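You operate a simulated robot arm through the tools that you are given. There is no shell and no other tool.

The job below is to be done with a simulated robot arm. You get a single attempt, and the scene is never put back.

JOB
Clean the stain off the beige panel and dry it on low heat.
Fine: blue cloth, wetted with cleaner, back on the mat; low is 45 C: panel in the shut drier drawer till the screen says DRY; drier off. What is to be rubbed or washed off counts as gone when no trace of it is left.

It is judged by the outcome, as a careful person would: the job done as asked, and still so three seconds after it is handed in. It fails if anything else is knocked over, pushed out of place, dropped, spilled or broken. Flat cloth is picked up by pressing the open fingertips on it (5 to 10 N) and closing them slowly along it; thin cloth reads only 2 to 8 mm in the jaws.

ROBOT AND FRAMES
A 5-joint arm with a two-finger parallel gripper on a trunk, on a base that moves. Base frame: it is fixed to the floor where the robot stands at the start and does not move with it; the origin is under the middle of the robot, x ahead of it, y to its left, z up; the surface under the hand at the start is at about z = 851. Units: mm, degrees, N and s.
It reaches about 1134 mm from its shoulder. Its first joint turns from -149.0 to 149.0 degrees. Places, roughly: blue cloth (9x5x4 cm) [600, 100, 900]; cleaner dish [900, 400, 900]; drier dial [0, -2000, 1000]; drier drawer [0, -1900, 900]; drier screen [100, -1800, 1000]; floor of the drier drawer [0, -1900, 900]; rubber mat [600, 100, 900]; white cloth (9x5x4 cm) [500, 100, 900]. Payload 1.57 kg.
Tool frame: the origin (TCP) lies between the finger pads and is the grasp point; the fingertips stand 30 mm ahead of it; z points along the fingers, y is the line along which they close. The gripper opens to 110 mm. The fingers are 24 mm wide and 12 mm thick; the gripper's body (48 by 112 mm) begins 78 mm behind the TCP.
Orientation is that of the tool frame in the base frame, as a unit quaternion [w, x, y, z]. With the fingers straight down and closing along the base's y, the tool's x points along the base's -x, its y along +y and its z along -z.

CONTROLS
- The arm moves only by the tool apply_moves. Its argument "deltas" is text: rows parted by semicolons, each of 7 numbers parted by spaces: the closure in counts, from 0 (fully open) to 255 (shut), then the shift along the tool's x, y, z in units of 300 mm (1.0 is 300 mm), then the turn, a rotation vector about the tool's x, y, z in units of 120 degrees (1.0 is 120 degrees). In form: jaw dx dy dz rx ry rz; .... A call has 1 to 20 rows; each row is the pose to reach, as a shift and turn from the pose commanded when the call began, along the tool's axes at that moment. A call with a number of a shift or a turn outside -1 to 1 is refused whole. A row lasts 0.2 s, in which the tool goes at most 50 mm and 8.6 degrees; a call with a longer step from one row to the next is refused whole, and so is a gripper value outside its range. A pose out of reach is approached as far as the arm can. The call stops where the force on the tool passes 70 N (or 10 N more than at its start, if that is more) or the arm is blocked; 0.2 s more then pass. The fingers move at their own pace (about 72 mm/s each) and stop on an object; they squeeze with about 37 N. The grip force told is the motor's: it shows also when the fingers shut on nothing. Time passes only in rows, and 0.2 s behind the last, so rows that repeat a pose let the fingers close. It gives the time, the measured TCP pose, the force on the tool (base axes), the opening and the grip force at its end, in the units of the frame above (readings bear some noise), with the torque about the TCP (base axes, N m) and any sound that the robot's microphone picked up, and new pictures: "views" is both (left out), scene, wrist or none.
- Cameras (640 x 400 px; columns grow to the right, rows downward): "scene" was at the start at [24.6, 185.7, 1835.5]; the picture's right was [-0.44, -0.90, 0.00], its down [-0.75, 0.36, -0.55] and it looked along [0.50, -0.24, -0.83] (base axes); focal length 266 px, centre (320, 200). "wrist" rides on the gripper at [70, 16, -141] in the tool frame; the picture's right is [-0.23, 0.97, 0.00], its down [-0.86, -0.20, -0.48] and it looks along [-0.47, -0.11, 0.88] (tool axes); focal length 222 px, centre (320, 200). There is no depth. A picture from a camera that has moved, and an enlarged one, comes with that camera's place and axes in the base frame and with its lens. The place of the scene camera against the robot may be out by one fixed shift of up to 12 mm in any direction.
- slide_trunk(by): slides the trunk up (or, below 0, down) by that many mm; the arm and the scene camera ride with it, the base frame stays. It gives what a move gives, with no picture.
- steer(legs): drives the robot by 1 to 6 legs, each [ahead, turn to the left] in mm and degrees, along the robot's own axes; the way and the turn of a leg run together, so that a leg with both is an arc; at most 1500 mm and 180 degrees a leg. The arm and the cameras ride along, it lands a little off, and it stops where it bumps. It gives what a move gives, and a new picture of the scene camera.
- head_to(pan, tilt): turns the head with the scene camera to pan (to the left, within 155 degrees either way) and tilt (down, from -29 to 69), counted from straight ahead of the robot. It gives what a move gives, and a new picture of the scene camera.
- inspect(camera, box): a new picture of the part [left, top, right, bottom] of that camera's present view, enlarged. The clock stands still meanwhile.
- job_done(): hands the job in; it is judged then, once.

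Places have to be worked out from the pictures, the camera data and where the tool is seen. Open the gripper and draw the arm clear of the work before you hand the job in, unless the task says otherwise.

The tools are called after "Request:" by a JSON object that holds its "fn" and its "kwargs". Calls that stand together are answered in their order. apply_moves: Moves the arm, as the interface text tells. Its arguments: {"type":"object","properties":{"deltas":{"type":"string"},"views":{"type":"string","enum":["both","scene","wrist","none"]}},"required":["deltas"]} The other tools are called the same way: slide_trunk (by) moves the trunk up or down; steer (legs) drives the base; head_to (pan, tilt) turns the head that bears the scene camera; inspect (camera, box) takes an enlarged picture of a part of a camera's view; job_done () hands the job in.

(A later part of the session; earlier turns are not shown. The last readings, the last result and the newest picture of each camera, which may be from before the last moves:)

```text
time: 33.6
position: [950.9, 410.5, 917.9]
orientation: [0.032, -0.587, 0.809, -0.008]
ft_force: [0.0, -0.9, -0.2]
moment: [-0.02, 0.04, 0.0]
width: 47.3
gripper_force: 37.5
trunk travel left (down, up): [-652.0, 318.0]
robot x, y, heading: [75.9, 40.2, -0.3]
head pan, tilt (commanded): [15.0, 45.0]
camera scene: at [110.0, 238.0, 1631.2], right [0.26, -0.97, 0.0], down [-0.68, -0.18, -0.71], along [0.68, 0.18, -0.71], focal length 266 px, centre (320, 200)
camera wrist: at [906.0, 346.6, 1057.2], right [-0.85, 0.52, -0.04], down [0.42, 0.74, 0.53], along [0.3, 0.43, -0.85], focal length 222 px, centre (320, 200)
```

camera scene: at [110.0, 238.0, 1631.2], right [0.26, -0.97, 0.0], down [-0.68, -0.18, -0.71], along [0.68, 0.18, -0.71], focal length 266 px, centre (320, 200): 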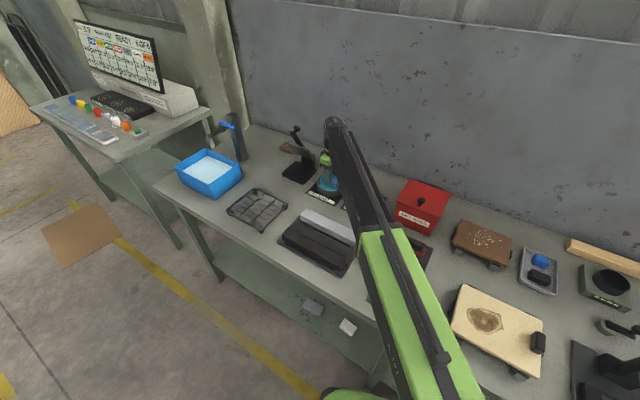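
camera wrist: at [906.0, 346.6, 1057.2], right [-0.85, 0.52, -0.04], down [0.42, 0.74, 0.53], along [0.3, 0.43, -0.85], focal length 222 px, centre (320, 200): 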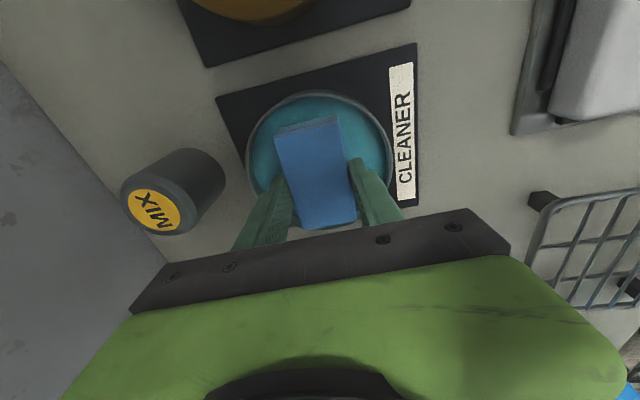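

I lift the cloth straight out of the dish by 60 mm and let it drip over the dish while I inspect it.

Request:
{"fn": "slide_trunk", "kwargs": {"by": 60}}

Request:
{"fn": "inspect", "kwargs": {"camera": "scene", "box": [290, 120, 390, 220]}}

Request:
{"fn": "inspect", "kwargs": {"camera": "wrist", "box": [220, 60, 420, 240]}}

```text
time: 34.6
position: [951.4, 410.7, 979.6]
orientation: [0.032, -0.588, 0.808, -0.007]
ft_force: [-0.5, -0.2, -0.3]
moment: [0.01, 0.0, -0.03]
width: 47.1
gripper_force: 37.8
trunk travel left (down, up): [-712.0, 258.0]
robot x, y, heading: [73.3, 45.5, -0.2]
head pan, tilt (commanded): [15.0, 45.0]
```

```text
4.00 times, centred on (340, 170) of scene
camera zoom: at [110.1, 238.1, 1691.2], right [0.26, -0.97, 0.0], down [-0.68, -0.18, -0.71], along [0.68, 0.18, -0.71], focal length 1066 px, centre (240, 320)
```

zoom: 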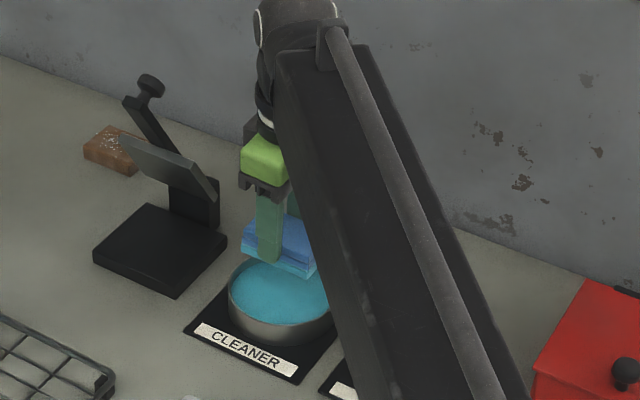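

```text
2.22 times, centred on (320, 150) of wrist
camera zoom: at [906.1, 346.7, 1117.1], right [-0.85, 0.52, -0.04], down [0.42, 0.74, 0.52], along [0.3, 0.43, -0.85], focal length 494 px, centre (320, 311)
```

zoom: 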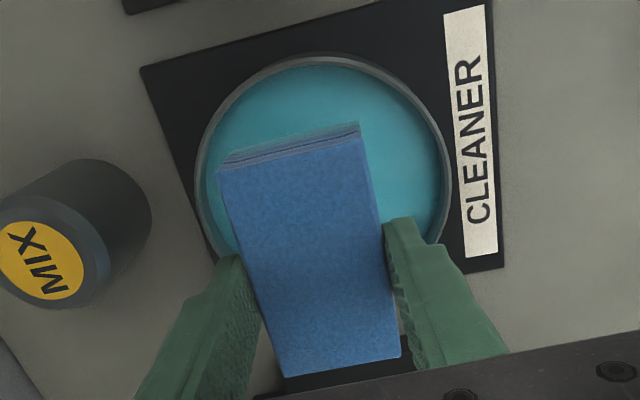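

The lower edge of the cloth now looks teal (wetted). I enlarge once more to be sure.

Request:
{"fn": "inspect", "kwargs": {"camera": "scene", "box": [325, 150, 375, 200]}}

```text
8.00 times, centred on (350, 175) of scene
camera zoom: at [110.1, 238.1, 1691.2], right [0.26, -0.97, 0.0], down [-0.68, -0.18, -0.71], along [0.68, 0.18, -0.71], focal length 2132 px, centre (80, 400)
```

zoom: 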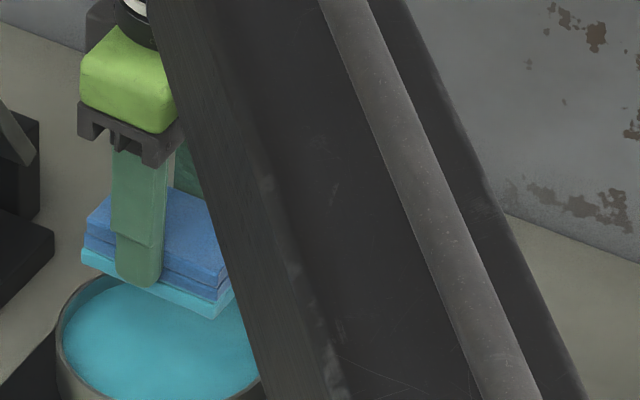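

The bottom layer of the cloth is wet with cleaner. I raise it to a safe height, remove the tilt and draw the arm in a bit before driving back.

Request:
{"fn": "slide_trunk", "kwargs": {"by": 70}}

Request:
{"fn": "apply_moves", "kwargs": {"deltas": "255 0.03 0.06 0 -0.0075 0.0063 0; 255 0.06 0.12 0 -0.015 0.0127 0; 255 0.09 0.18 0 -0.0225 0.019 0; 255 0.12 0.24 0 -0.0241 0.0207 0; 255 0.12 0.24 0 -0.0241 0.0207 0", "views": "none"}}

```text
time: 35.7
position: [951.1, 409.7, 1049.5]
orientation: [0.032, -0.588, 0.808, -0.007]
ft_force: [0.2, -0.3, -0.7]
moment: [-0.01, 0.01, 0.03]
width: 47.3
gripper_force: 36.7
trunk travel left (down, up): [-782.0, 188.0]
robot x, y, heading: [74.5, 39.9, -0.2]
head pan, tilt (commanded): [15.0, 45.0]
```

```text
time: 36.9
position: [872.6, 400.2, 1048.0]
orientation: [0.0, -0.588, 0.809, 0.001]
ft_force: [-0.8, 0.5, -0.8]
moment: [0.01, 0.01, 0.0]
width: 47.1
gripper_force: 36.9
out of reach, approached as far as the arm can: row 4, 5
trunk travel left (down, up): [-782.0, 188.0]
robot x, y, heading: [75.4, 44.2, -0.2]
head pan, tilt (commanded): [15.0, 45.0]
```

Tool vertical again at (873, 400). I drive straight back by 195 mm.

Request:
{"fn": "steer", "kwargs": {"legs": [[-195, 0]]}}

```text
time: 38.5
position: [673.8, 396.9, 1048.6]
orientation: [0.0, -0.587, 0.81, 0.001]
ft_force: [0.0, -0.8, -0.8]
moment: [0.0, -0.01, 0.01]
width: 47.2
gripper_force: 37.6
trunk travel left (down, up): [-782.0, 188.0]
robot x, y, heading: [-127.0, 39.5, -0.0]
head pan, tilt (commanded): [15.0, 45.0]
camera scene: at [-89.4, 238.1, 1761.2], right [0.26, -0.97, 0.0], down [-0.68, -0.18, -0.71], along [0.68, 0.18, -0.71], focal length 266 px, centre (320, 200)
```

scene: 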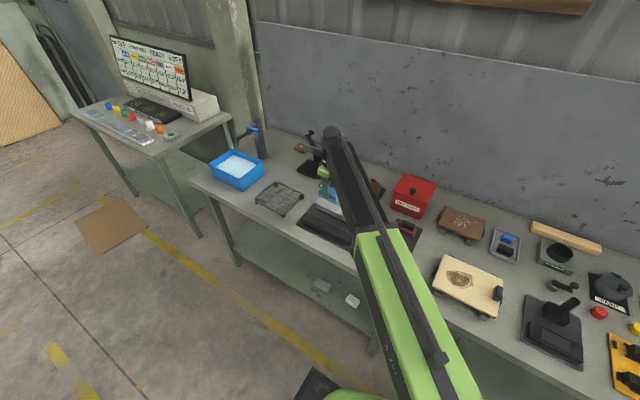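

Now at robot x≈-127. I swing the cloth over toward the panel in two straight stages at this height.

Request:
{"fn": "apply_moves", "kwargs": {"deltas": "255 0.12 0.002 0 0 0 0; 255 0.25 0.004 0 0 0 0; 255 0.38 0.006 0 0 0 0; 255 0.51 0.008 0 0 0 0; 255 0.64 0.01 0 0 0 0; 255 0.77 0.012 0 0 0 0; 255 0.9 0.015 0 0 0 0; 255 0.9 0.015 0 0 0 0", "views": "none"}}

Request:
{"fn": "apply_moves", "kwargs": {"deltas": "255 0.12 0.002 0 0 0 0; 255 0.25 0.004 0 0 0 0; 255 0.38 0.006 0 0 0 0; 255 0.51 0.008 0 0 0 0; 255 0.64 0.01 0 0 0 0; 255 0.77 0.012 0 0 0 0; 255 0.84 0.014 0 0 0 0; 255 0.84 0.014 0 0 0 0", "views": "both"}}

```text
time: 40.3
position: [586.5, 141.4, 1049.7]
orientation: [0.0, -0.587, 0.809, 0.001]
ft_force: [0.0, 0.4, 0.4]
moment: [-0.01, 0.0, 0.0]
width: 47.2
gripper_force: 36.8
trunk travel left (down, up): [-782.0, 188.0]
robot x, y, heading: [-127.9, 40.7, 0.0]
head pan, tilt (commanded): [15.0, 45.0]
```

```text
time: 42.1
position: [503.5, -95.6, 1049.5]
orientation: [0.0, -0.587, 0.809, 0.001]
ft_force: [-0.7, -0.7, -1.8]
moment: [-0.01, -0.02, -0.02]
width: 47.3
gripper_force: 36.5
trunk travel left (down, up): [-782.0, 188.0]
robot x, y, heading: [-124.5, 41.7, -0.4]
head pan, tilt (commanded): [15.0, 45.0]
camera scene: at [-87.6, 238.1, 1761.2], right [0.26, -0.97, 0.0], down [-0.68, -0.18, -0.71], along [0.68, 0.18, -0.71], focal length 266 px, centre (320, 200)
camera wrist: at [467.6, -157.2, 1190.8], right [-0.86, 0.52, 0.0], down [0.46, 0.75, 0.48], along [0.25, 0.41, -0.88], focal length 222 px, centre (320, 200)
```

scene: 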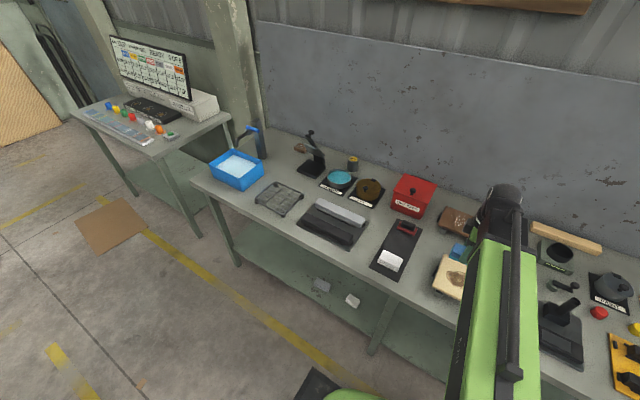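
wrist: 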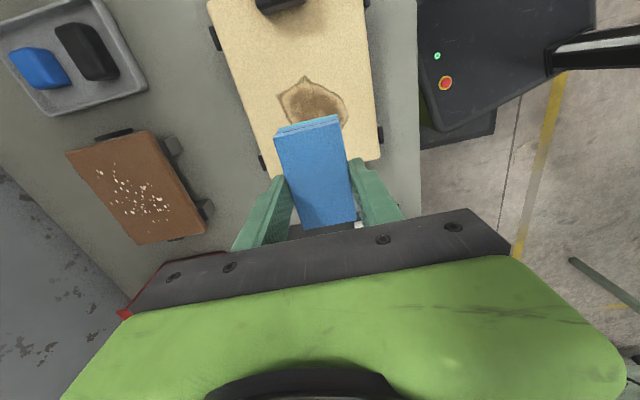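

The wet cloth is near the panel. I enlarge the wrist view to refine the stain and panel positions.

Request:
{"fn": "inspect", "kwargs": {"camera": "wrist", "box": [190, 0, 430, 190]}}

Request:
{"fn": "inspect", "kwargs": {"camera": "scene", "box": [400, 200, 540, 320]}}

```text
2.11 times, centred on (310, 95) of wrist
camera zoom: at [467.6, -157.2, 1190.8], right [-0.86, 0.52, 0.0], down [0.46, 0.75, 0.48], along [0.25, 0.41, -0.88], focal length 468 px, centre (341, 421)
```

zoom: 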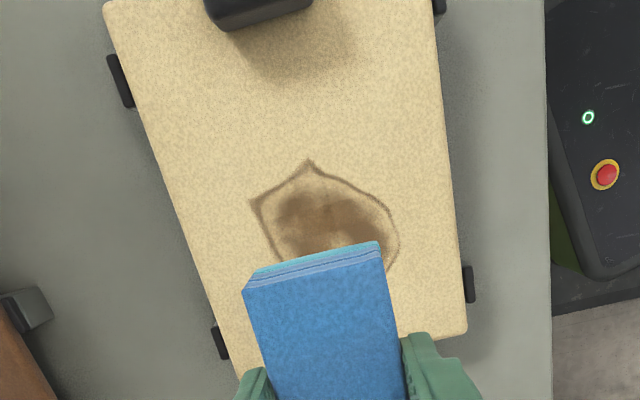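

```text
3.33 times, centred on (470, 260) of scene
camera zoom: at [-87.6, 238.1, 1761.2], right [0.26, -0.97, 0.0], down [-0.68, -0.18, -0.71], along [0.68, 0.18, -0.71], focal length 888 px, centre (-180, 0)
```

zoom: 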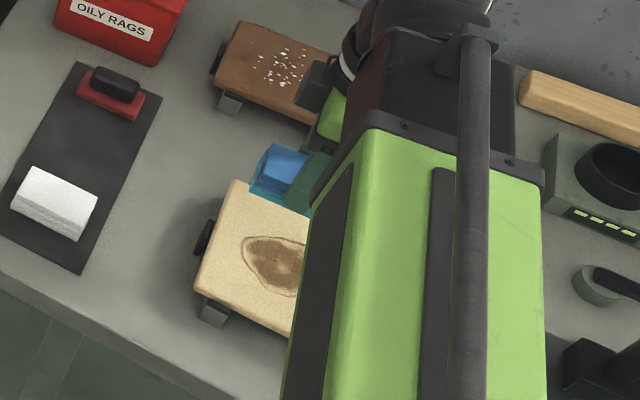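

Stain spans about 82 mm in depth and 92 mm along the bench, matching before. I move the cloth over its middle and lower to a few mm above the panel.

Request:
{"fn": "apply_moves", "kwargs": {"deltas": "255 0.064 -0.002 0 0 0 0; 255 0.127 -0.005 0 0 0 0; 255 0.127 -0.005 0 0 0 0", "views": "none"}}

Request:
{"fn": "slide_trunk", "kwargs": {"by": -111}}

Request:
{"fn": "inspect", "kwargs": {"camera": "wrist", "box": [140, 0, 500, 240]}}

```text
time: 42.9
position: [494.1, -132.5, 1048.9]
orientation: [0.0, -0.587, 0.809, 0.001]
ft_force: [-0.1, -0.2, -0.7]
moment: [0.02, 0.0, -0.01]
width: 47.4
gripper_force: 36.9
trunk travel left (down, up): [-782.0, 188.0]
robot x, y, heading: [-126.9, 42.7, -0.1]
head pan, tilt (commanded): [15.0, 45.0]
```

```text
time: 44.3
position: [493.6, -133.0, 938.1]
orientation: [0.001, -0.587, 0.809, 0.0]
ft_force: [3.8, -1.9, 17.3]
moment: [0.6, -0.49, -0.16]
width: 47.3
gripper_force: 37.6
trunk travel left (down, up): [-671.0, 299.0]
robot x, y, heading: [-123.1, 44.1, 0.0]
head pan, tilt (commanded): [15.0, 45.0]
```

```text
1.67 times, centred on (320, 120) of wrist
camera zoom: at [457.0, -193.7, 1080.6], right [-0.85, 0.52, 0.0], down [0.45, 0.75, 0.48], along [0.25, 0.41, -0.88], focal length 370 px, centre (320, 333)
```

zoom: 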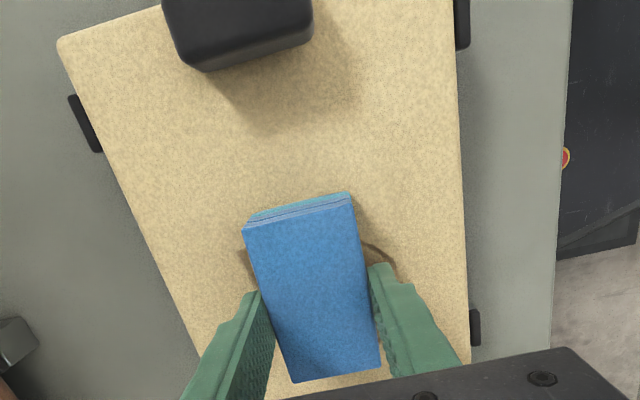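

The cloth is on the panel with about 17 N (panel top at about z=894). I make a first rubbing stroke away and back across the stain.

Request:
{"fn": "apply_moves", "kwargs": {"deltas": "255 0 -0.035 0 0 0 0; 255 0 -0.07 0 0 0 0; 255 0 -0.105 0 0 0 0; 255 0 -0.12 0 0 0 0; 255 0 -0.085 0 0 0 0; 255 0 -0.05 0 0 0 0; 255 0 -0.015 0 0 0 0; 255 0 0.02 0 0 0 0; 255 0 0.055 0 0 0 0; 255 0 0.09 0 0 0 0; 255 0 0.12 0 0 0 0", "views": "both"}}

Request:
{"fn": "inspect", "kwargs": {"camera": "wrist", "box": [140, 0, 500, 240]}}

```text
time: 46.7
position: [459.6, -122.5, 937.9]
orientation: [-0.001, -0.587, 0.809, 0.002]
ft_force: [6.6, -3.6, 16.1]
moment: [0.53, -0.63, -0.35]
width: 47.0
gripper_force: 36.3
trunk travel left (down, up): [-671.0, 299.0]
robot x, y, heading: [-125.1, 43.7, 0.1]
head pan, tilt (commanded): [15.0, 45.0]
camera scene: at [-88.2, 238.0, 1650.2], right [0.26, -0.97, 0.0], down [-0.68, -0.18, -0.71], along [0.68, 0.18, -0.71], focal length 266 px, centre (320, 200)
camera wrist: at [422.6, -182.3, 1080.0], right [-0.86, 0.52, 0.0], down [0.46, 0.75, 0.48], along [0.25, 0.41, -0.88], focal length 222 px, centre (320, 200)
```

scene: 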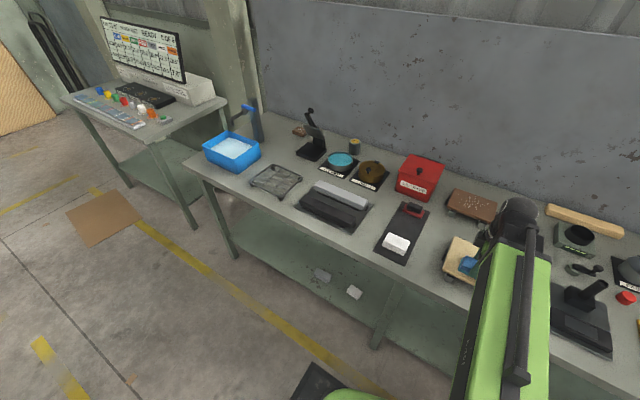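
wrist: 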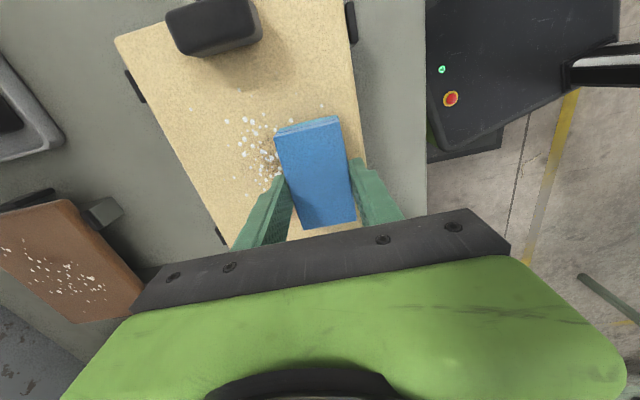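

```text
1.67 times, centred on (320, 120) of wrist
camera zoom: at [422.6, -182.3, 1080.0], right [-0.86, 0.52, 0.0], down [0.46, 0.75, 0.48], along [0.25, 0.41, -0.88], focal length 370 px, centre (320, 333)
```

zoom: 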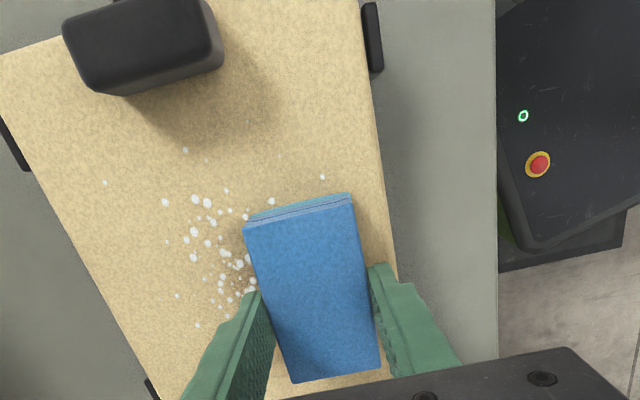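

The stain is coming off (some foam specks show). I continue: shift left along the panel by 25 mm and stroke again over the full depth.

Request:
{"fn": "apply_moves", "kwargs": {"deltas": "255 -0.04 0 0 0 0 0; 255 -0.083 0 0 0 0 0; 255 -0.083 -0.04 0 0 0 0; 255 -0.083 -0.08 0 0 0 0; 255 -0.083 -0.12 0 0 0 0; 255 -0.083 -0.16 0 0 0 0; 255 -0.083 -0.2 0 0 0 0; 255 -0.083 -0.24 0 0 0 0; 255 -0.083 -0.2 0 0 0 0; 255 -0.083 -0.16 0 0 0 0; 255 -0.083 -0.12 0 0 0 0; 255 -0.083 -0.08 0 0 0 0; 255 -0.083 -0.04 0 0 0 0; 255 -0.083 0 0 0 0 0", "views": "wrist"}}

Request:
{"fn": "inspect", "kwargs": {"camera": "wrist", "box": [140, 0, 500, 240]}}

```text
time: 49.7
position: [467.5, -99.3, 937.6]
orientation: [-0.001, -0.587, 0.809, 0.001]
ft_force: [1.6, -1.1, 5.9]
moment: [0.22, -0.14, -0.07]
width: 47.3
gripper_force: 37.5
trunk travel left (down, up): [-671.0, 299.0]
robot x, y, heading: [-125.8, 44.7, -0.2]
head pan, tilt (commanded): [15.0, 45.0]
camera wrist: at [431.0, -158.4, 1079.9], right [-0.86, 0.52, 0.0], down [0.46, 0.75, 0.48], along [0.25, 0.41, -0.88], focal length 222 px, centre (320, 200)
```

wrist: 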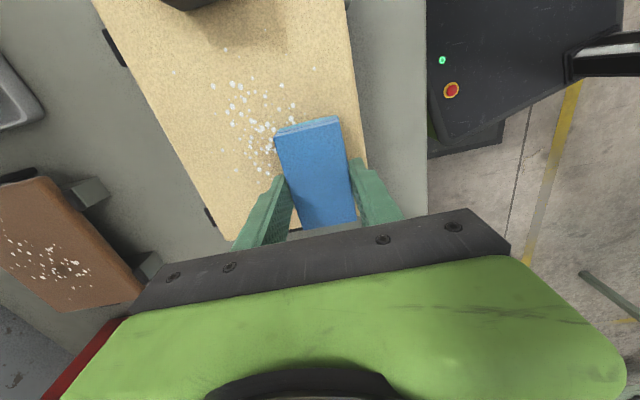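

```text
1.67 times, centred on (320, 120) of wrist
camera zoom: at [431.0, -158.4, 1079.9], right [-0.86, 0.52, 0.0], down [0.46, 0.75, 0.48], along [0.25, 0.41, -0.88], focal length 370 px, centre (320, 333)
```

zoom: 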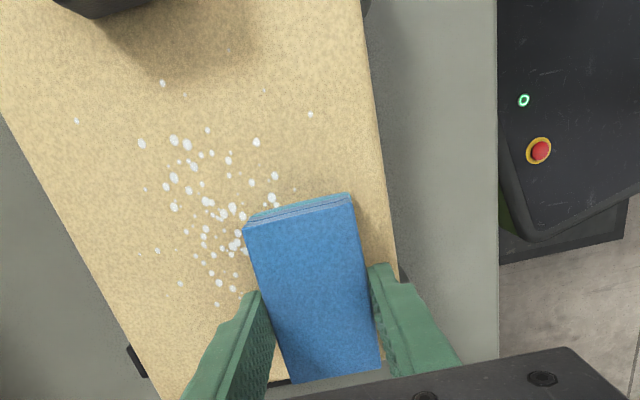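

I lift the cloth 60 mm and shift it aside to view the whole stain area.

Request:
{"fn": "slide_trunk", "kwargs": {"by": 70}}

Request:
{"fn": "apply_moves", "kwargs": {"deltas": "255 -0.14 -0.03 0 0 0 0; 255 -0.28 -0.06 0 0 0 0; 255 -0.35 -0.1 0 0 0 0; 255 -0.35 -0.1 0 0 0 0", "views": "wrist"}}

Request:
{"fn": "inspect", "kwargs": {"camera": "wrist", "box": [180, 0, 420, 150]}}

```text
time: 50.8
position: [468.9, -98.6, 1008.0]
orientation: [0.0, -0.587, 0.81, 0.0]
ft_force: [0.4, -0.3, 0.1]
moment: [0.0, -0.03, -0.01]
width: 47.2
gripper_force: 36.8
trunk travel left (down, up): [-741.0, 229.0]
robot x, y, heading: [-123.8, 41.9, 0.1]
head pan, tilt (commanded): [15.0, 45.0]
```

```text
time: 51.8
position: [528.9, -7.5, 1008.7]
orientation: [0.0, -0.587, 0.81, 0.0]
ft_force: [-0.1, -0.6, 0.2]
moment: [-0.04, -0.02, 0.02]
width: 47.2
gripper_force: 37.1
trunk travel left (down, up): [-741.0, 229.0]
robot x, y, heading: [-124.6, 42.5, -0.3]
head pan, tilt (commanded): [15.0, 45.0]
camera wrist: at [492.3, -67.6, 1149.8], right [-0.86, 0.52, 0.0], down [0.46, 0.75, 0.48], along [0.25, 0.41, -0.88], focal length 222 px, centre (320, 200)
```

wrist: 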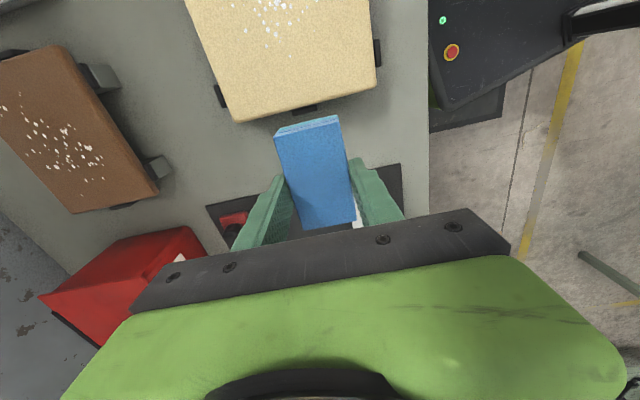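

```text
2.67 times, centred on (300, 75) of wrist
camera zoom: at [492.3, -67.6, 1149.8], right [-0.86, 0.52, 0.0], down [0.46, 0.75, 0.48], along [0.25, 0.41, -0.88], focal length 592 px, centre (373, 533)
```

zoom: 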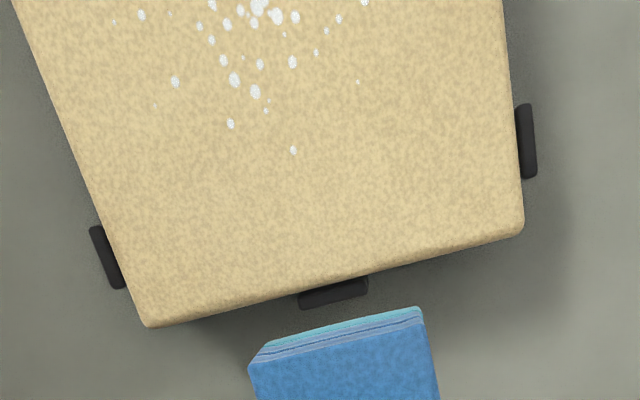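

The brown is gone from what I can see; white droplets/suds remain on it. I look with the scene camera at the whole panel.

Request:
{"fn": "head_to", "kwargs": {"pan": -22, "tilt": 45}}

Request:
{"fn": "inspect", "kwargs": {"camera": "scene", "box": [240, 180, 400, 280]}}

```text
time: 52.8
position: [528.0, -7.8, 1007.9]
orientation: [0.0, -0.587, 0.809, 0.0]
ft_force: [0.7, -0.6, -0.3]
moment: [0.0, 0.02, 0.03]
width: 46.9
gripper_force: 37.2
trunk travel left (down, up): [-741.0, 229.0]
robot x, y, heading: [-126.8, 42.4, -0.1]
head pan, tilt (commanded): [-22.0, 45.0]
camera scene: at [-90.8, 186.6, 1720.2], right [-0.38, -0.93, 0.0], down [-0.66, 0.27, -0.71], along [0.66, -0.27, -0.71], focal length 266 px, centre (320, 200)
```

scene: 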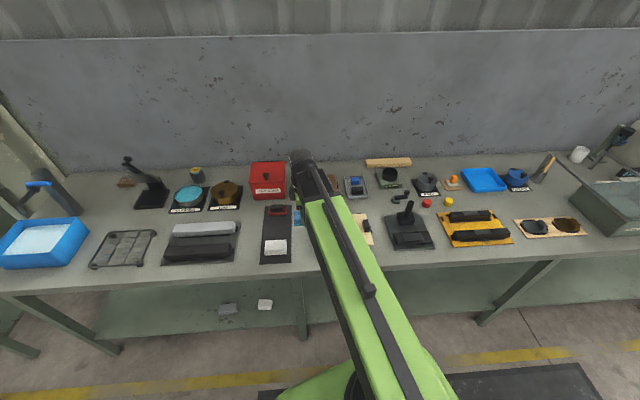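

```text
4.00 times, centred on (320, 230) of scene
camera zoom: at [-90.8, 186.6, 1720.2], right [-0.38, -0.93, 0.0], down [-0.66, 0.27, -0.71], along [0.66, -0.27, -0.71], focal length 1066 px, centre (320, 80)
```

zoom: 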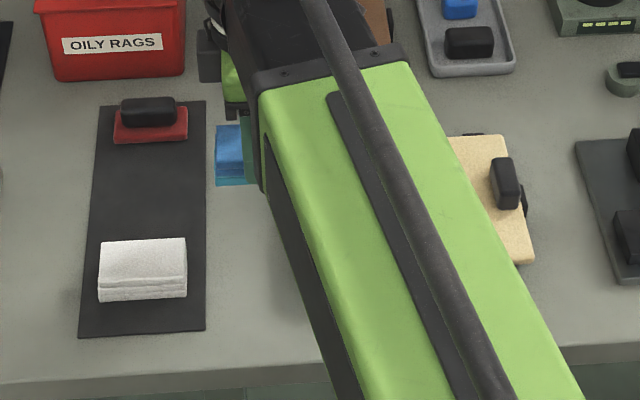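

The arm blocks that view, so I use the wrist camera: I raise 40 mm and shift back 50 mm toward the panel.

Request:
{"fn": "slide_trunk", "kwargs": {"by": 60}}

Request:
{"fn": "apply_moves", "kwargs": {"deltas": "255 0.1 0.01 0 0 0 0; 255 0.17 0.02 0 0 0 0; 255 0.17 0.02 0 0 0 0", "views": "wrist"}}

Request:
{"fn": "inspect", "kwargs": {"camera": "wrist", "box": [210, 0, 390, 120]}}

```text
time: 53.8
position: [529.3, -8.6, 1067.8]
orientation: [-0.001, -0.586, 0.81, 0.0]
ft_force: [0.1, -0.6, -0.5]
moment: [0.01, -0.02, 0.0]
width: 47.1
gripper_force: 37.5
trunk travel left (down, up): [-801.0, 169.0]
robot x, y, heading: [-125.4, 41.0, 0.2]
head pan, tilt (commanded): [-22.0, 45.0]
```

```text
time: 54.6
position: [507.7, -55.0, 1068.1]
orientation: [0.0, -0.587, 0.809, 0.0]
ft_force: [-0.5, -0.1, -0.8]
moment: [0.01, -0.02, 0.0]
width: 47.2
gripper_force: 36.8
trunk travel left (down, up): [-801.0, 169.0]
robot x, y, heading: [-125.4, 44.1, 0.1]
head pan, tilt (commanded): [-22.0, 45.0]
camera wrist: at [471.6, -114.9, 1209.8], right [-0.86, 0.52, 0.0], down [0.46, 0.75, 0.48], along [0.25, 0.41, -0.88], focal length 222 px, centre (320, 200)
```

wrist: 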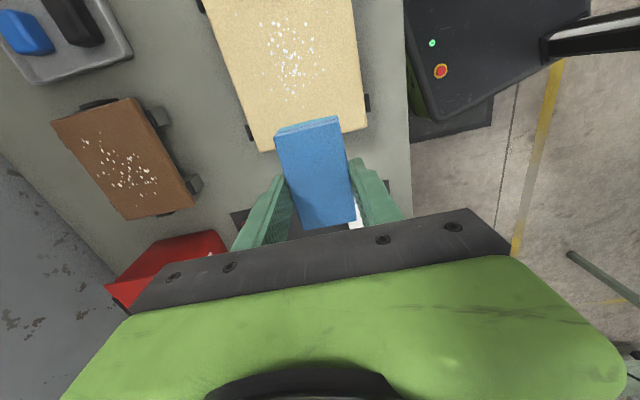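

```text
3.33 times, centred on (300, 60) of wrist
camera zoom: at [471.6, -114.9, 1209.8], right [-0.86, 0.52, 0.0], down [0.46, 0.75, 0.48], along [0.25, 0.41, -0.88], focal length 740 px, centre (387, 667)
```

zoom: 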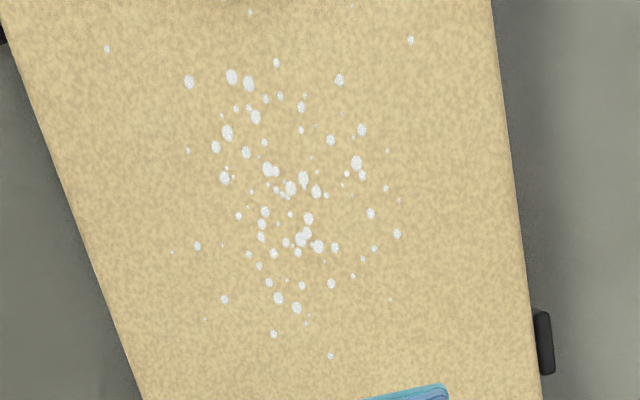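

The droplets are centred on the panel itself (wet marks, like those on other wet items), and no brown remains. I check once more at higher zoom for faint traces.

Request:
{"fn": "inspect", "kwargs": {"camera": "wrist", "box": [250, 20, 350, 120]}}

Request:
{"fn": "inspect", "kwargs": {"camera": "wrist", "box": [270, 60, 370, 130]}}

```text
4.00 times, centred on (300, 70) of wrist
camera zoom: at [471.6, -114.9, 1209.8], right [-0.86, 0.52, 0.0], down [0.46, 0.75, 0.48], along [0.25, 0.41, -0.88], focal length 888 px, centre (400, 720)
```

zoom: 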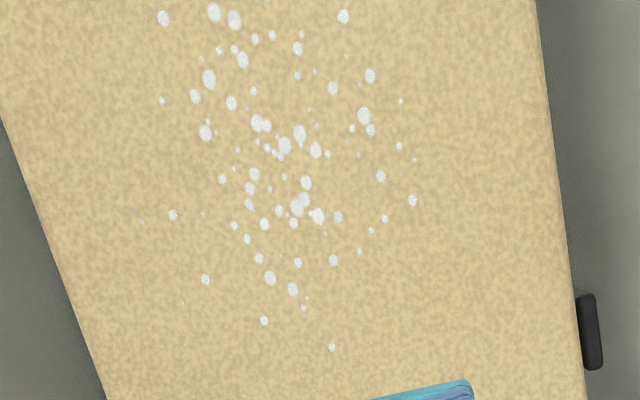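

```text
5.71 times, centred on (320, 95) of wrist
camera zoom: at [471.6, -114.9, 1209.8], right [-0.86, 0.52, 0.0], down [0.46, 0.75, 0.48], along [0.25, 0.41, -0.88], focal length 1269 px, centre (320, 800)
```

zoom: 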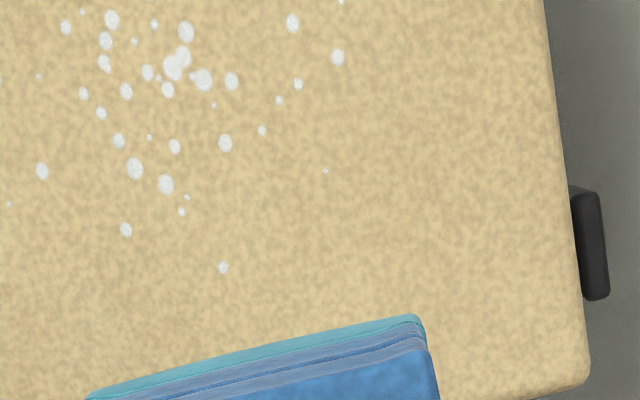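

The stain is gone. Now the cloth goes back to its place on the mat: I move above (619, 88).

Request:
{"fn": "apply_moves", "kwargs": {"deltas": "255 -0.095 -0.034 0 0 0 0; 255 -0.19 -0.069 0 0 0 0; 255 -0.285 -0.103 0 0 0 0; 255 -0.38 -0.137 0 0 0 0; 255 -0.475 -0.172 0 0 0 0; 255 -0.569 -0.206 0 0 0 0; 255 -0.569 -0.206 0 0 0 0", "views": "wrist"}}

```text
time: 56.2
position: [618.9, 89.1, 1068.6]
orientation: [0.0, -0.587, 0.81, 0.0]
ft_force: [0.4, 0.6, 0.1]
moment: [0.01, 0.0, 0.01]
width: 47.1
gripper_force: 37.3
trunk travel left (down, up): [-801.0, 169.0]
robot x, y, heading: [-123.2, 42.2, -0.2]
head pan, tilt (commanded): [-22.0, 45.0]
camera wrist: at [582.4, 28.5, 1209.9], right [-0.85, 0.52, 0.0], down [0.46, 0.75, 0.48], along [0.25, 0.41, -0.88], focal length 222 px, centre (320, 200)
```

wrist: 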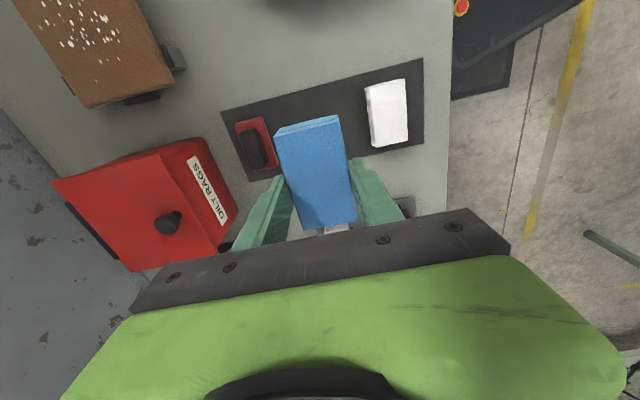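

Position matches the pick-up pose. I lower by 165 mm, then the last few mm carefully.

Request:
{"fn": "slide_trunk", "kwargs": {"by": -165}}

Request:
{"fn": "slide_trunk", "kwargs": {"by": -4}}

```text
time: 58.1
position: [618.8, 88.2, 903.4]
orientation: [0.0, -0.587, 0.81, 0.0]
ft_force: [-0.4, -1.0, -0.7]
moment: [-0.05, 0.0, -0.01]
width: 47.2
gripper_force: 37.1
trunk travel left (down, up): [-636.0, 334.0]
robot x, y, heading: [-125.7, 42.2, -0.1]
head pan, tilt (commanded): [-22.0, 45.0]
```

```text
time: 58.6
position: [619.4, 88.4, 898.4]
orientation: [0.0, -0.588, 0.809, 0.0]
ft_force: [0.4, 0.2, -0.4]
moment: [-0.02, -0.02, -0.03]
width: 47.5
gripper_force: 37.5
trunk travel left (down, up): [-632.0, 338.0]
robot x, y, heading: [-123.0, 40.3, 0.0]
head pan, tilt (commanded): [-22.0, 45.0]
```

One more mm to set it down, then I open the jaws to about 72 mm (clear of the white cloth).

Request:
{"fn": "slide_trunk", "kwargs": {"by": -1.5}}

Request:
{"fn": "apply_moves", "kwargs": {"deltas": "140 0 0 0 0 0 0; 110 0 0 0 0 0 0; 90 0 0 0 0 0 0; 90 0 0 0 0 0 0; 90 0 0 0 0 0 0", "views": "wrist"}}

```text
time: 59.1
position: [619.3, 88.8, 897.8]
orientation: [0.0, -0.587, 0.81, 0.0]
ft_force: [0.5, 0.5, -0.9]
moment: [0.0, 0.0, 0.02]
width: 47.2
gripper_force: 36.9
trunk travel left (down, up): [-630.0, 340.0]
robot x, y, heading: [-125.4, 44.3, -0.3]
head pan, tilt (commanded): [-22.0, 45.0]
```

```text
time: 60.3
position: [619.6, 88.6, 897.9]
orientation: [0.0, -0.587, 0.81, 0.0]
ft_force: [0.2, 0.3, -0.7]
moment: [0.01, 0.01, 0.04]
width: 71.2
gripper_force: 0.1
trunk travel left (down, up): [-630.0, 340.0]
robot x, y, heading: [-125.5, 45.1, 0.5]
head pan, tilt (commanded): [-22.0, 45.0]
camera wrist: at [582.5, 28.3, 1039.3], right [-0.86, 0.52, 0.0], down [0.46, 0.75, 0.48], along [0.25, 0.41, -0.88], focal length 222 px, centre (320, 200)
```

wrist: 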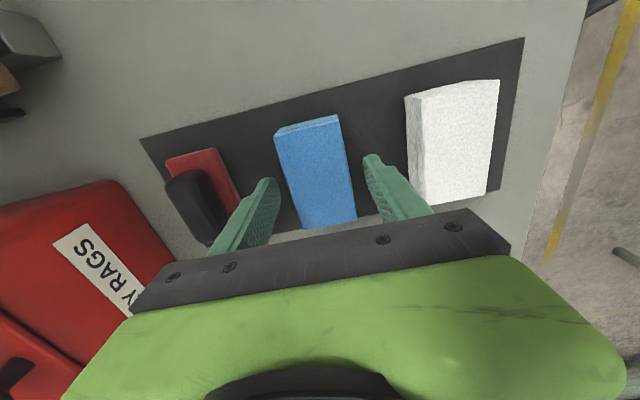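

The cloth is back in its place on the mat. I raise the hand and go toward the panel's handle, turning the jaws to close along the panel's length.

Request:
{"fn": "slide_trunk", "kwargs": {"by": 170}}

Request:
{"fn": "apply_moves", "kwargs": {"deltas": "90 0.102 -0.007 0 0 0 0.06; 90 0.204 -0.015 0 0 0 0.12; 90 0.306 -0.022 0 0 0 0.18; 90 0.408 -0.029 0 0 0 0.24; 90 0.51 -0.037 0 0 0 0.3; 90 0.612 -0.044 0 0 0 0.36; 90 0.612 -0.044 0 0 0 0.36", "views": "none"}}

```text
time: 62.2
position: [619.2, 88.5, 1067.4]
orientation: [0.0, -0.587, 0.809, 0.001]
ft_force: [-0.3, 0.3, 0.0]
moment: [0.03, 0.01, -0.03]
width: 71.2
gripper_force: 0.1
trunk travel left (down, up): [-800.0, 170.0]
robot x, y, heading: [-127.5, 44.7, -0.1]
head pan, tilt (commanded): [-22.0, 45.0]
```

```text
time: 63.9
position: [574.7, -91.3, 1067.9]
orientation: [-0.001, -0.247, 0.969, 0.001]
ft_force: [0.2, -0.4, -0.3]
moment: [0.0, 0.0, -0.01]
width: 70.8
gripper_force: 0.0
trunk travel left (down, up): [-800.0, 170.0]
robot x, y, heading: [-126.1, 42.7, -0.0]
head pan, tilt (commanded): [-22.0, 45.0]
```

Continuing to a viewpoint over the handle end of the panel with the jaws aligned to it.

Request:
{"fn": "apply_moves", "kwargs": {"deltas": "90 0.067 -0.071 0 0 0 0.0645; 90 0.134 -0.143 0 0 0 0.129; 90 0.202 -0.214 0 0 0 0.1935; 90 0.269 -0.285 0 0 0 0.258; 90 0.336 -0.357 0 0 0 0.3225; 90 0.403 -0.428 0 0 0 0.387; 90 0.403 -0.428 0 0 0 0.387", "views": "wrist"}}

Request:
{"fn": "inspect", "kwargs": {"camera": "wrist", "box": [200, 0, 440, 160]}}

```text
time: 65.5
position: [528.7, -260.2, 1066.9]
orientation: [-0.001, 0.155, 0.988, 0.0]
ft_force: [-0.9, -0.3, 0.3]
moment: [-0.01, -0.01, -0.02]
width: 71.1
gripper_force: 0.1
trunk travel left (down, up): [-800.0, 170.0]
robot x, y, heading: [-122.9, 45.2, -0.2]
head pan, tilt (commanded): [-22.0, 45.0]
camera wrist: at [469.2, -223.3, 1209.4], right [0.51, 0.86, 0.0], down [0.75, -0.45, 0.48], along [0.41, -0.25, -0.88], focal length 222 px, centre (320, 200)
```

wrist: 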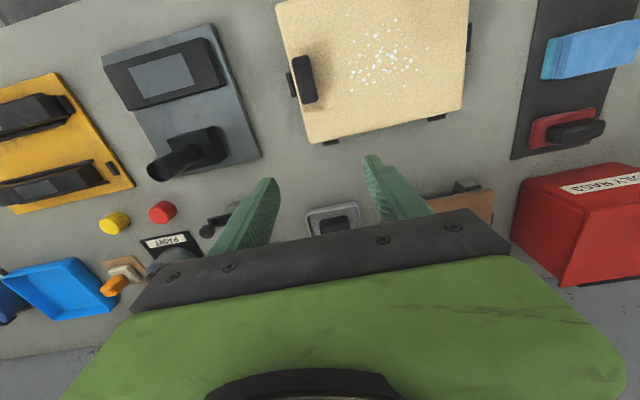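

```text
2.50 times, centred on (320, 80) of wrist
camera zoom: at [469.2, -223.3, 1209.4], right [0.51, 0.86, 0.0], down [0.75, -0.45, 0.48], along [0.41, -0.25, -0.88], focal length 555 px, centre (320, 500)
```

zoom: 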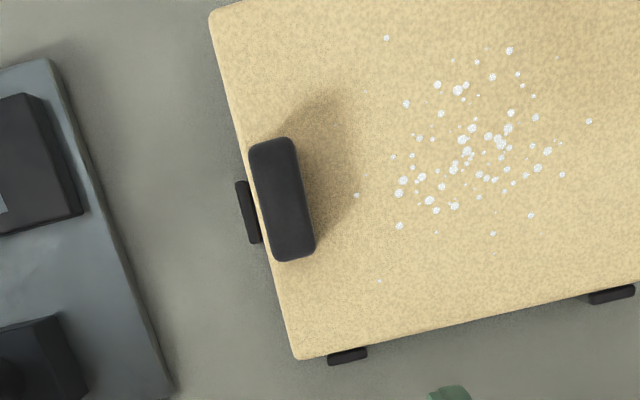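

The handle bar (about 54 × 20 mm) is centred near (461, -239), its top near z=913, running along the depth direction. Before gripping, I look at the drier to plan the placing.

Request:
{"fn": "head_to", "kwargs": {"pan": -88, "tilt": 25}}

Request:
{"fn": "inspect", "kwargs": {"camera": "scene", "box": [200, 140, 300, 210]}}

```text
time: 66.8
position: [530.4, -260.8, 1067.2]
orientation: [0.0, 0.154, 0.988, 0.0]
ft_force: [-0.4, 0.2, 0.1]
moment: [-0.01, 0.0, 0.0]
width: 71.2
gripper_force: 0.1
trunk travel left (down, up): [-800.0, 170.0]
robot x, y, heading: [-121.2, 43.1, 0.0]
head pan, tilt (commanded): [-88.0, 25.0]
camera scene: at [-163.1, 125.1, 1810.3], right [-1.0, -0.03, 0.0], down [-0.01, 0.42, -0.91], along [0.03, -0.91, -0.42], focal length 266 px, centre (320, 200)
```

scene: 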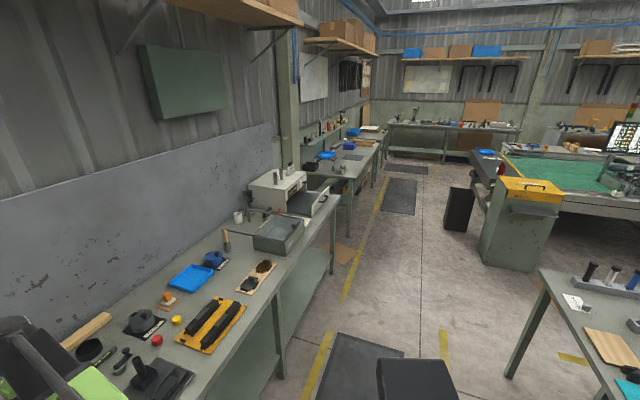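

```text
5.71 times, centred on (250, 175) of scene
camera zoom: at [-163.1, 125.1, 1810.3], right [-1.0, -0.03, 0.0], down [-0.01, 0.42, -0.91], along [0.03, -0.91, -0.42], focal length 1523 px, centre (720, 343)
```

zoom: 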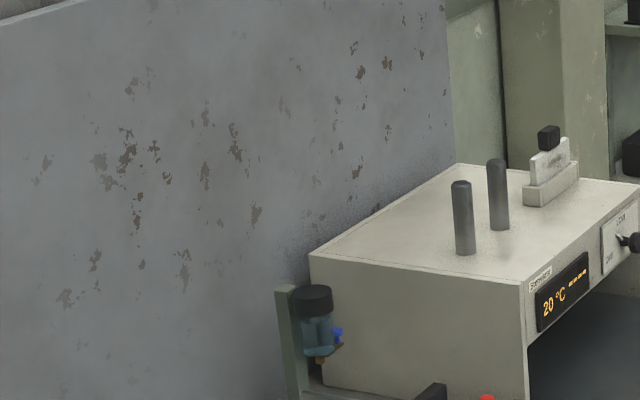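

The screen reads "20 °C". I enlarge the dial, drawer and the objects around them.

Request:
{"fn": "inspect", "kwargs": {"camera": "scene", "box": [280, 160, 350, 210]}}

Request:
{"fn": "inspect", "kwargs": {"camera": "scene", "box": [220, 160, 360, 260]}}

```text
8.00 times, centred on (315, 185) of scene
camera zoom: at [-163.1, 125.1, 1810.3], right [-1.0, -0.03, 0.0], down [-0.01, 0.42, -0.91], along [0.03, -0.91, -0.42], focal length 2132 px, centre (360, 320)
```

zoom: 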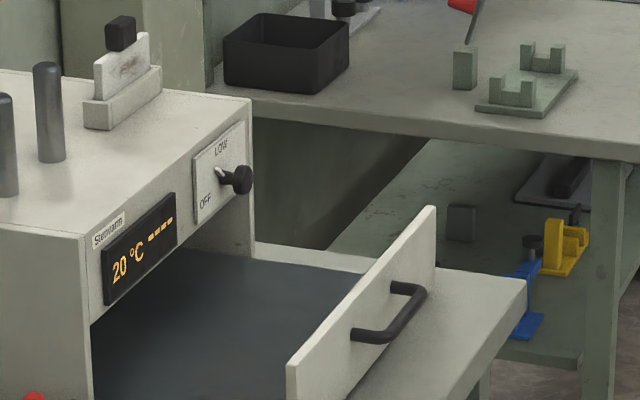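

```text
4.00 times, centred on (290, 210) of scene
camera zoom: at [-163.1, 125.1, 1810.3], right [-1.0, -0.03, 0.0], down [-0.01, 0.42, -0.91], along [0.03, -0.91, -0.42], focal length 1066 px, centre (440, 160)
```

zoom: 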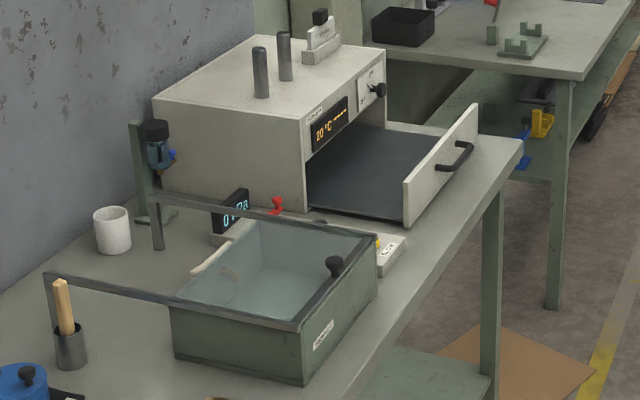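

The drier has a lever-type dial (OFF / LOW / …), a screen, and a drawer already pulled out, about 400 mm wide. The geometry relative to the bench edge is like here, so the same stand-off will work. First I bring the jaws over the panel's handle.

Request:
{"fn": "apply_moves", "kwargs": {"deltas": "90 0.12 -0.001 0 0 0 0; 90 0.239 -0.002 0 0 0 0; 90 0.239 -0.002 0 0 0 0", "views": "wrist"}}

Request:
{"fn": "slide_trunk", "kwargs": {"by": -95}}

Request:
{"fn": "inspect", "kwargs": {"camera": "wrist", "box": [160, 20, 480, 240]}}

```text
time: 67.6
position: [462.5, -239.7, 1068.3]
orientation: [-0.001, 0.155, 0.988, 0.0]
ft_force: [-0.1, 0.1, 0.3]
moment: [0.02, 0.02, 0.01]
width: 71.1
gripper_force: 0.0
trunk travel left (down, up): [-800.0, 170.0]
robot x, y, heading: [-126.3, 43.1, 0.0]
head pan, tilt (commanded): [-88.0, 25.0]
camera wrist: at [401.4, -202.4, 1209.3], right [0.51, 0.86, 0.0], down [0.75, -0.45, 0.48], along [0.41, -0.24, -0.88], focal length 222 px, centre (320, 200)
```

wrist: 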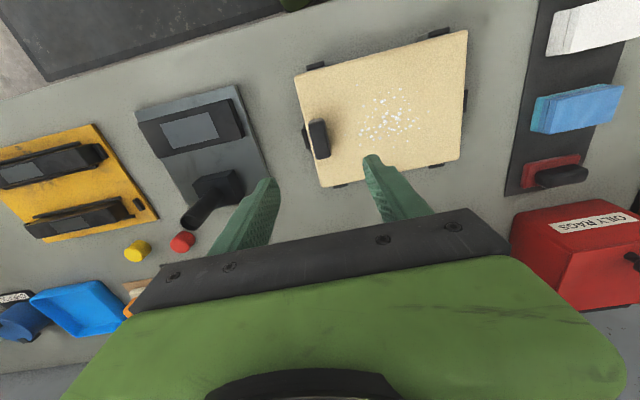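

```text
time: 68.9
position: [462.5, -239.2, 972.9]
orientation: [-0.001, 0.153, 0.988, -0.001]
ft_force: [-0.3, -0.7, -0.4]
moment: [0.03, 0.04, 0.01]
width: 71.1
gripper_force: 0.0
trunk travel left (down, up): [-705.0, 265.0]
robot x, y, heading: [-122.3, 40.9, -0.1]
head pan, tilt (commanded): [-88.0, 25.0]
```

```text
1.82 times, centred on (320, 130) of wrist
camera zoom: at [401.3, -202.4, 1114.5], right [0.51, 0.86, 0.0], down [0.75, -0.45, 0.48], along [0.41, -0.24, -0.88], focal length 404 px, centre (320, 327)
```

zoom: 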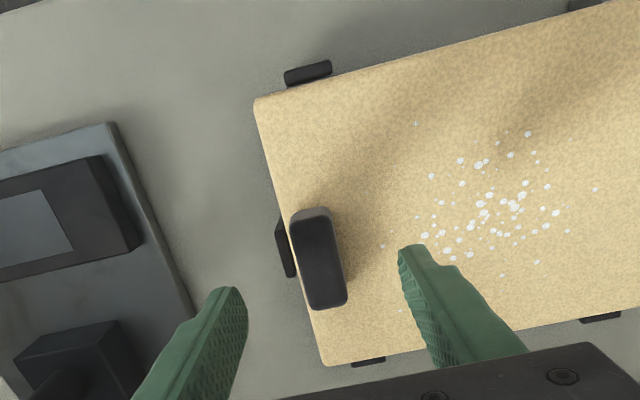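

The handle lies right between the jaws, its top near z=918. I lower 45 mm so the fingertips sit about 4 mm above the panel, beside the handle.

Request:
{"fn": "slide_trunk", "kwargs": {"by": -40}}

Request:
{"fn": "slide_trunk", "kwargs": {"by": -5}}

Request:
{"fn": "inspect", "kwargs": {"camera": "wrist", "box": [160, 20, 480, 240]}}

```text
time: 69.7
position: [461.7, -238.2, 931.8]
orientation: [-0.001, 0.154, 0.988, 0.001]
ft_force: [0.3, 0.3, -0.3]
moment: [-0.01, -0.02, 0.01]
width: 71.4
gripper_force: 0.0
trunk travel left (down, up): [-665.0, 305.0]
robot x, y, heading: [-124.0, 43.2, -0.1]
head pan, tilt (commanded): [-88.0, 25.0]
```

```text
time: 70.3
position: [462.7, -240.2, 927.0]
orientation: [0.001, 0.154, 0.988, 0.0]
ft_force: [-0.2, 0.1, 0.7]
moment: [0.01, -0.02, 0.01]
width: 71.2
gripper_force: 0.1
trunk travel left (down, up): [-660.0, 310.0]
robot x, y, heading: [-125.5, 41.8, -0.2]
head pan, tilt (commanded): [-88.0, 25.0]
```

```text
1.82 times, centred on (320, 130) of wrist
camera zoom: at [401.3, -202.4, 1069.4], right [0.51, 0.86, 0.0], down [0.75, -0.45, 0.48], along [0.41, -0.24, -0.88], focal length 404 px, centre (320, 327)
```

zoom: 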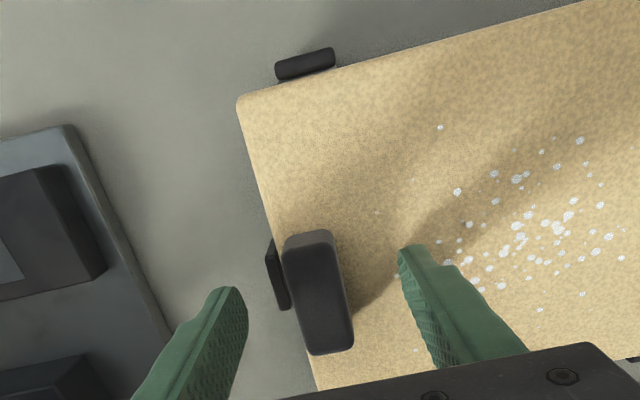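

Both fingertips are clear. I close the jaws slowly on the handle.

Request:
{"fn": "apply_moves", "kwargs": {"deltas": "120 0 0 0 0 0 0; 150 0 0 0 0 0 0; 180 0 0 0 0 0 0; 205 0 0 0 0 0 0; 225 0 0 0 0 0 0; 255 0 0 0 0 0 0; 255 0 0 0 0 0 0; 255 0 0 0 0 0 0", "views": "wrist"}}

```text
time: 72.1
position: [461.9, -240.9, 926.8]
orientation: [-0.001, 0.154, 0.988, 0.0]
ft_force: [-0.2, -0.4, -0.7]
moment: [-0.08, 0.0, 0.02]
width: 21.3
gripper_force: 34.8
trunk travel left (down, up): [-660.0, 310.0]
robot x, y, heading: [-125.8, 42.5, -0.2]
head pan, tilt (commanded): [-88.0, 25.0]
camera wrist: at [401.3, -202.4, 1069.4], right [0.51, 0.86, 0.0], down [0.75, -0.45, 0.48], along [0.41, -0.24, -0.88], focal length 222 px, centre (320, 200)
```

wrist: 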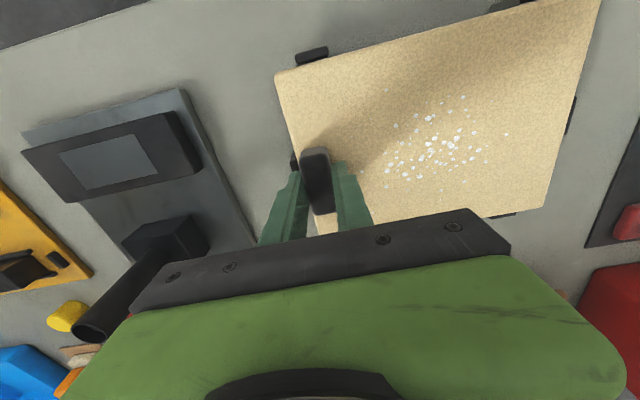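

The handle is gripped (21 mm). I lift 15 mm to check weight and tilt.

Request:
{"fn": "slide_trunk", "kwargs": {"by": 15}}

Request:
{"fn": "inspect", "kwargs": {"camera": "wrist", "box": [160, 0, 640, 260]}}

```text
time: 72.7
position: [462.8, -239.0, 942.7]
orientation: [0.0, 0.154, 0.988, 0.0]
ft_force: [0.1, 0.1, -0.8]
moment: [-0.09, 0.01, 0.01]
width: 21.2
gripper_force: 34.3
trunk travel left (down, up): [-675.0, 295.0]
robot x, y, heading: [-123.0, 41.7, -0.1]
head pan, tilt (commanded): [-88.0, 25.0]
```

```text
1.33 times, centred on (400, 130) of wrist
camera zoom: at [401.4, -202.4, 1084.4], right [0.51, 0.86, 0.0], down [0.75, -0.45, 0.48], along [0.41, -0.24, -0.88], focal length 296 px, centre (213, 293)
```

zoom: 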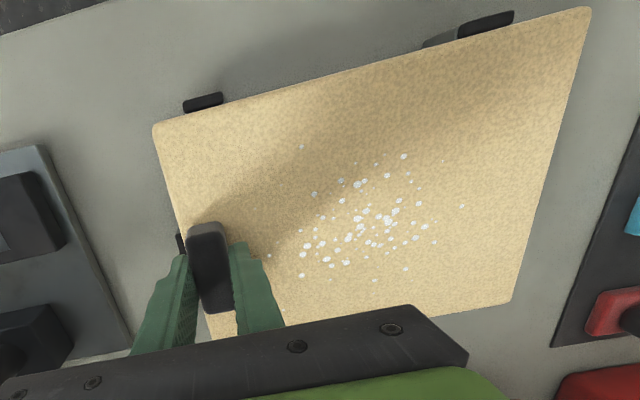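

The panel is very light and hangs level in the grip. I raise the trunk high so nothing is in the way while turning.

Request:
{"fn": "slide_trunk", "kwargs": {"by": 270}}

Request:
{"fn": "head_to", "kwargs": {"pan": -40, "tilt": 40}}

```text
time: 75.5
position: [462.5, -239.7, 1212.9]
orientation: [-0.001, 0.154, 0.988, 0.001]
ft_force: [0.4, 0.4, -1.2]
moment: [-0.11, 0.04, -0.01]
width: 21.1
gripper_force: 34.2
trunk travel left (down, up): [-945.0, 25.0]
robot x, y, heading: [-127.0, 39.6, -0.1]
head pan, tilt (commanded): [-88.0, 25.0]
```

```text
time: 76.6
position: [461.9, -240.1, 1212.4]
orientation: [0.0, 0.155, 0.988, -0.001]
ft_force: [-0.3, -0.8, -1.4]
moment: [-0.08, 0.03, -0.01]
width: 21.0
gripper_force: 34.3
trunk travel left (down, up): [-945.0, 25.0]
robot x, y, heading: [-126.0, 43.6, -0.2]
head pan, tilt (commanded): [-40.0, 40.0]
camera scene: at [-101.2, 162.3, 1932.0], right [-0.64, -0.76, 0.0], down [-0.49, 0.41, -0.77], along [0.59, -0.49, -0.64], focal length 266 px, centre (320, 200)
```

scene: 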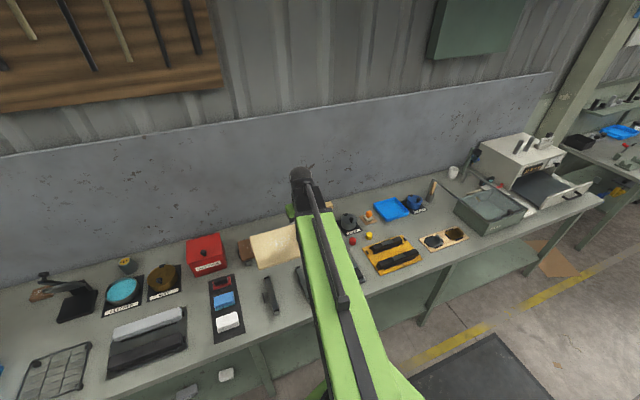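

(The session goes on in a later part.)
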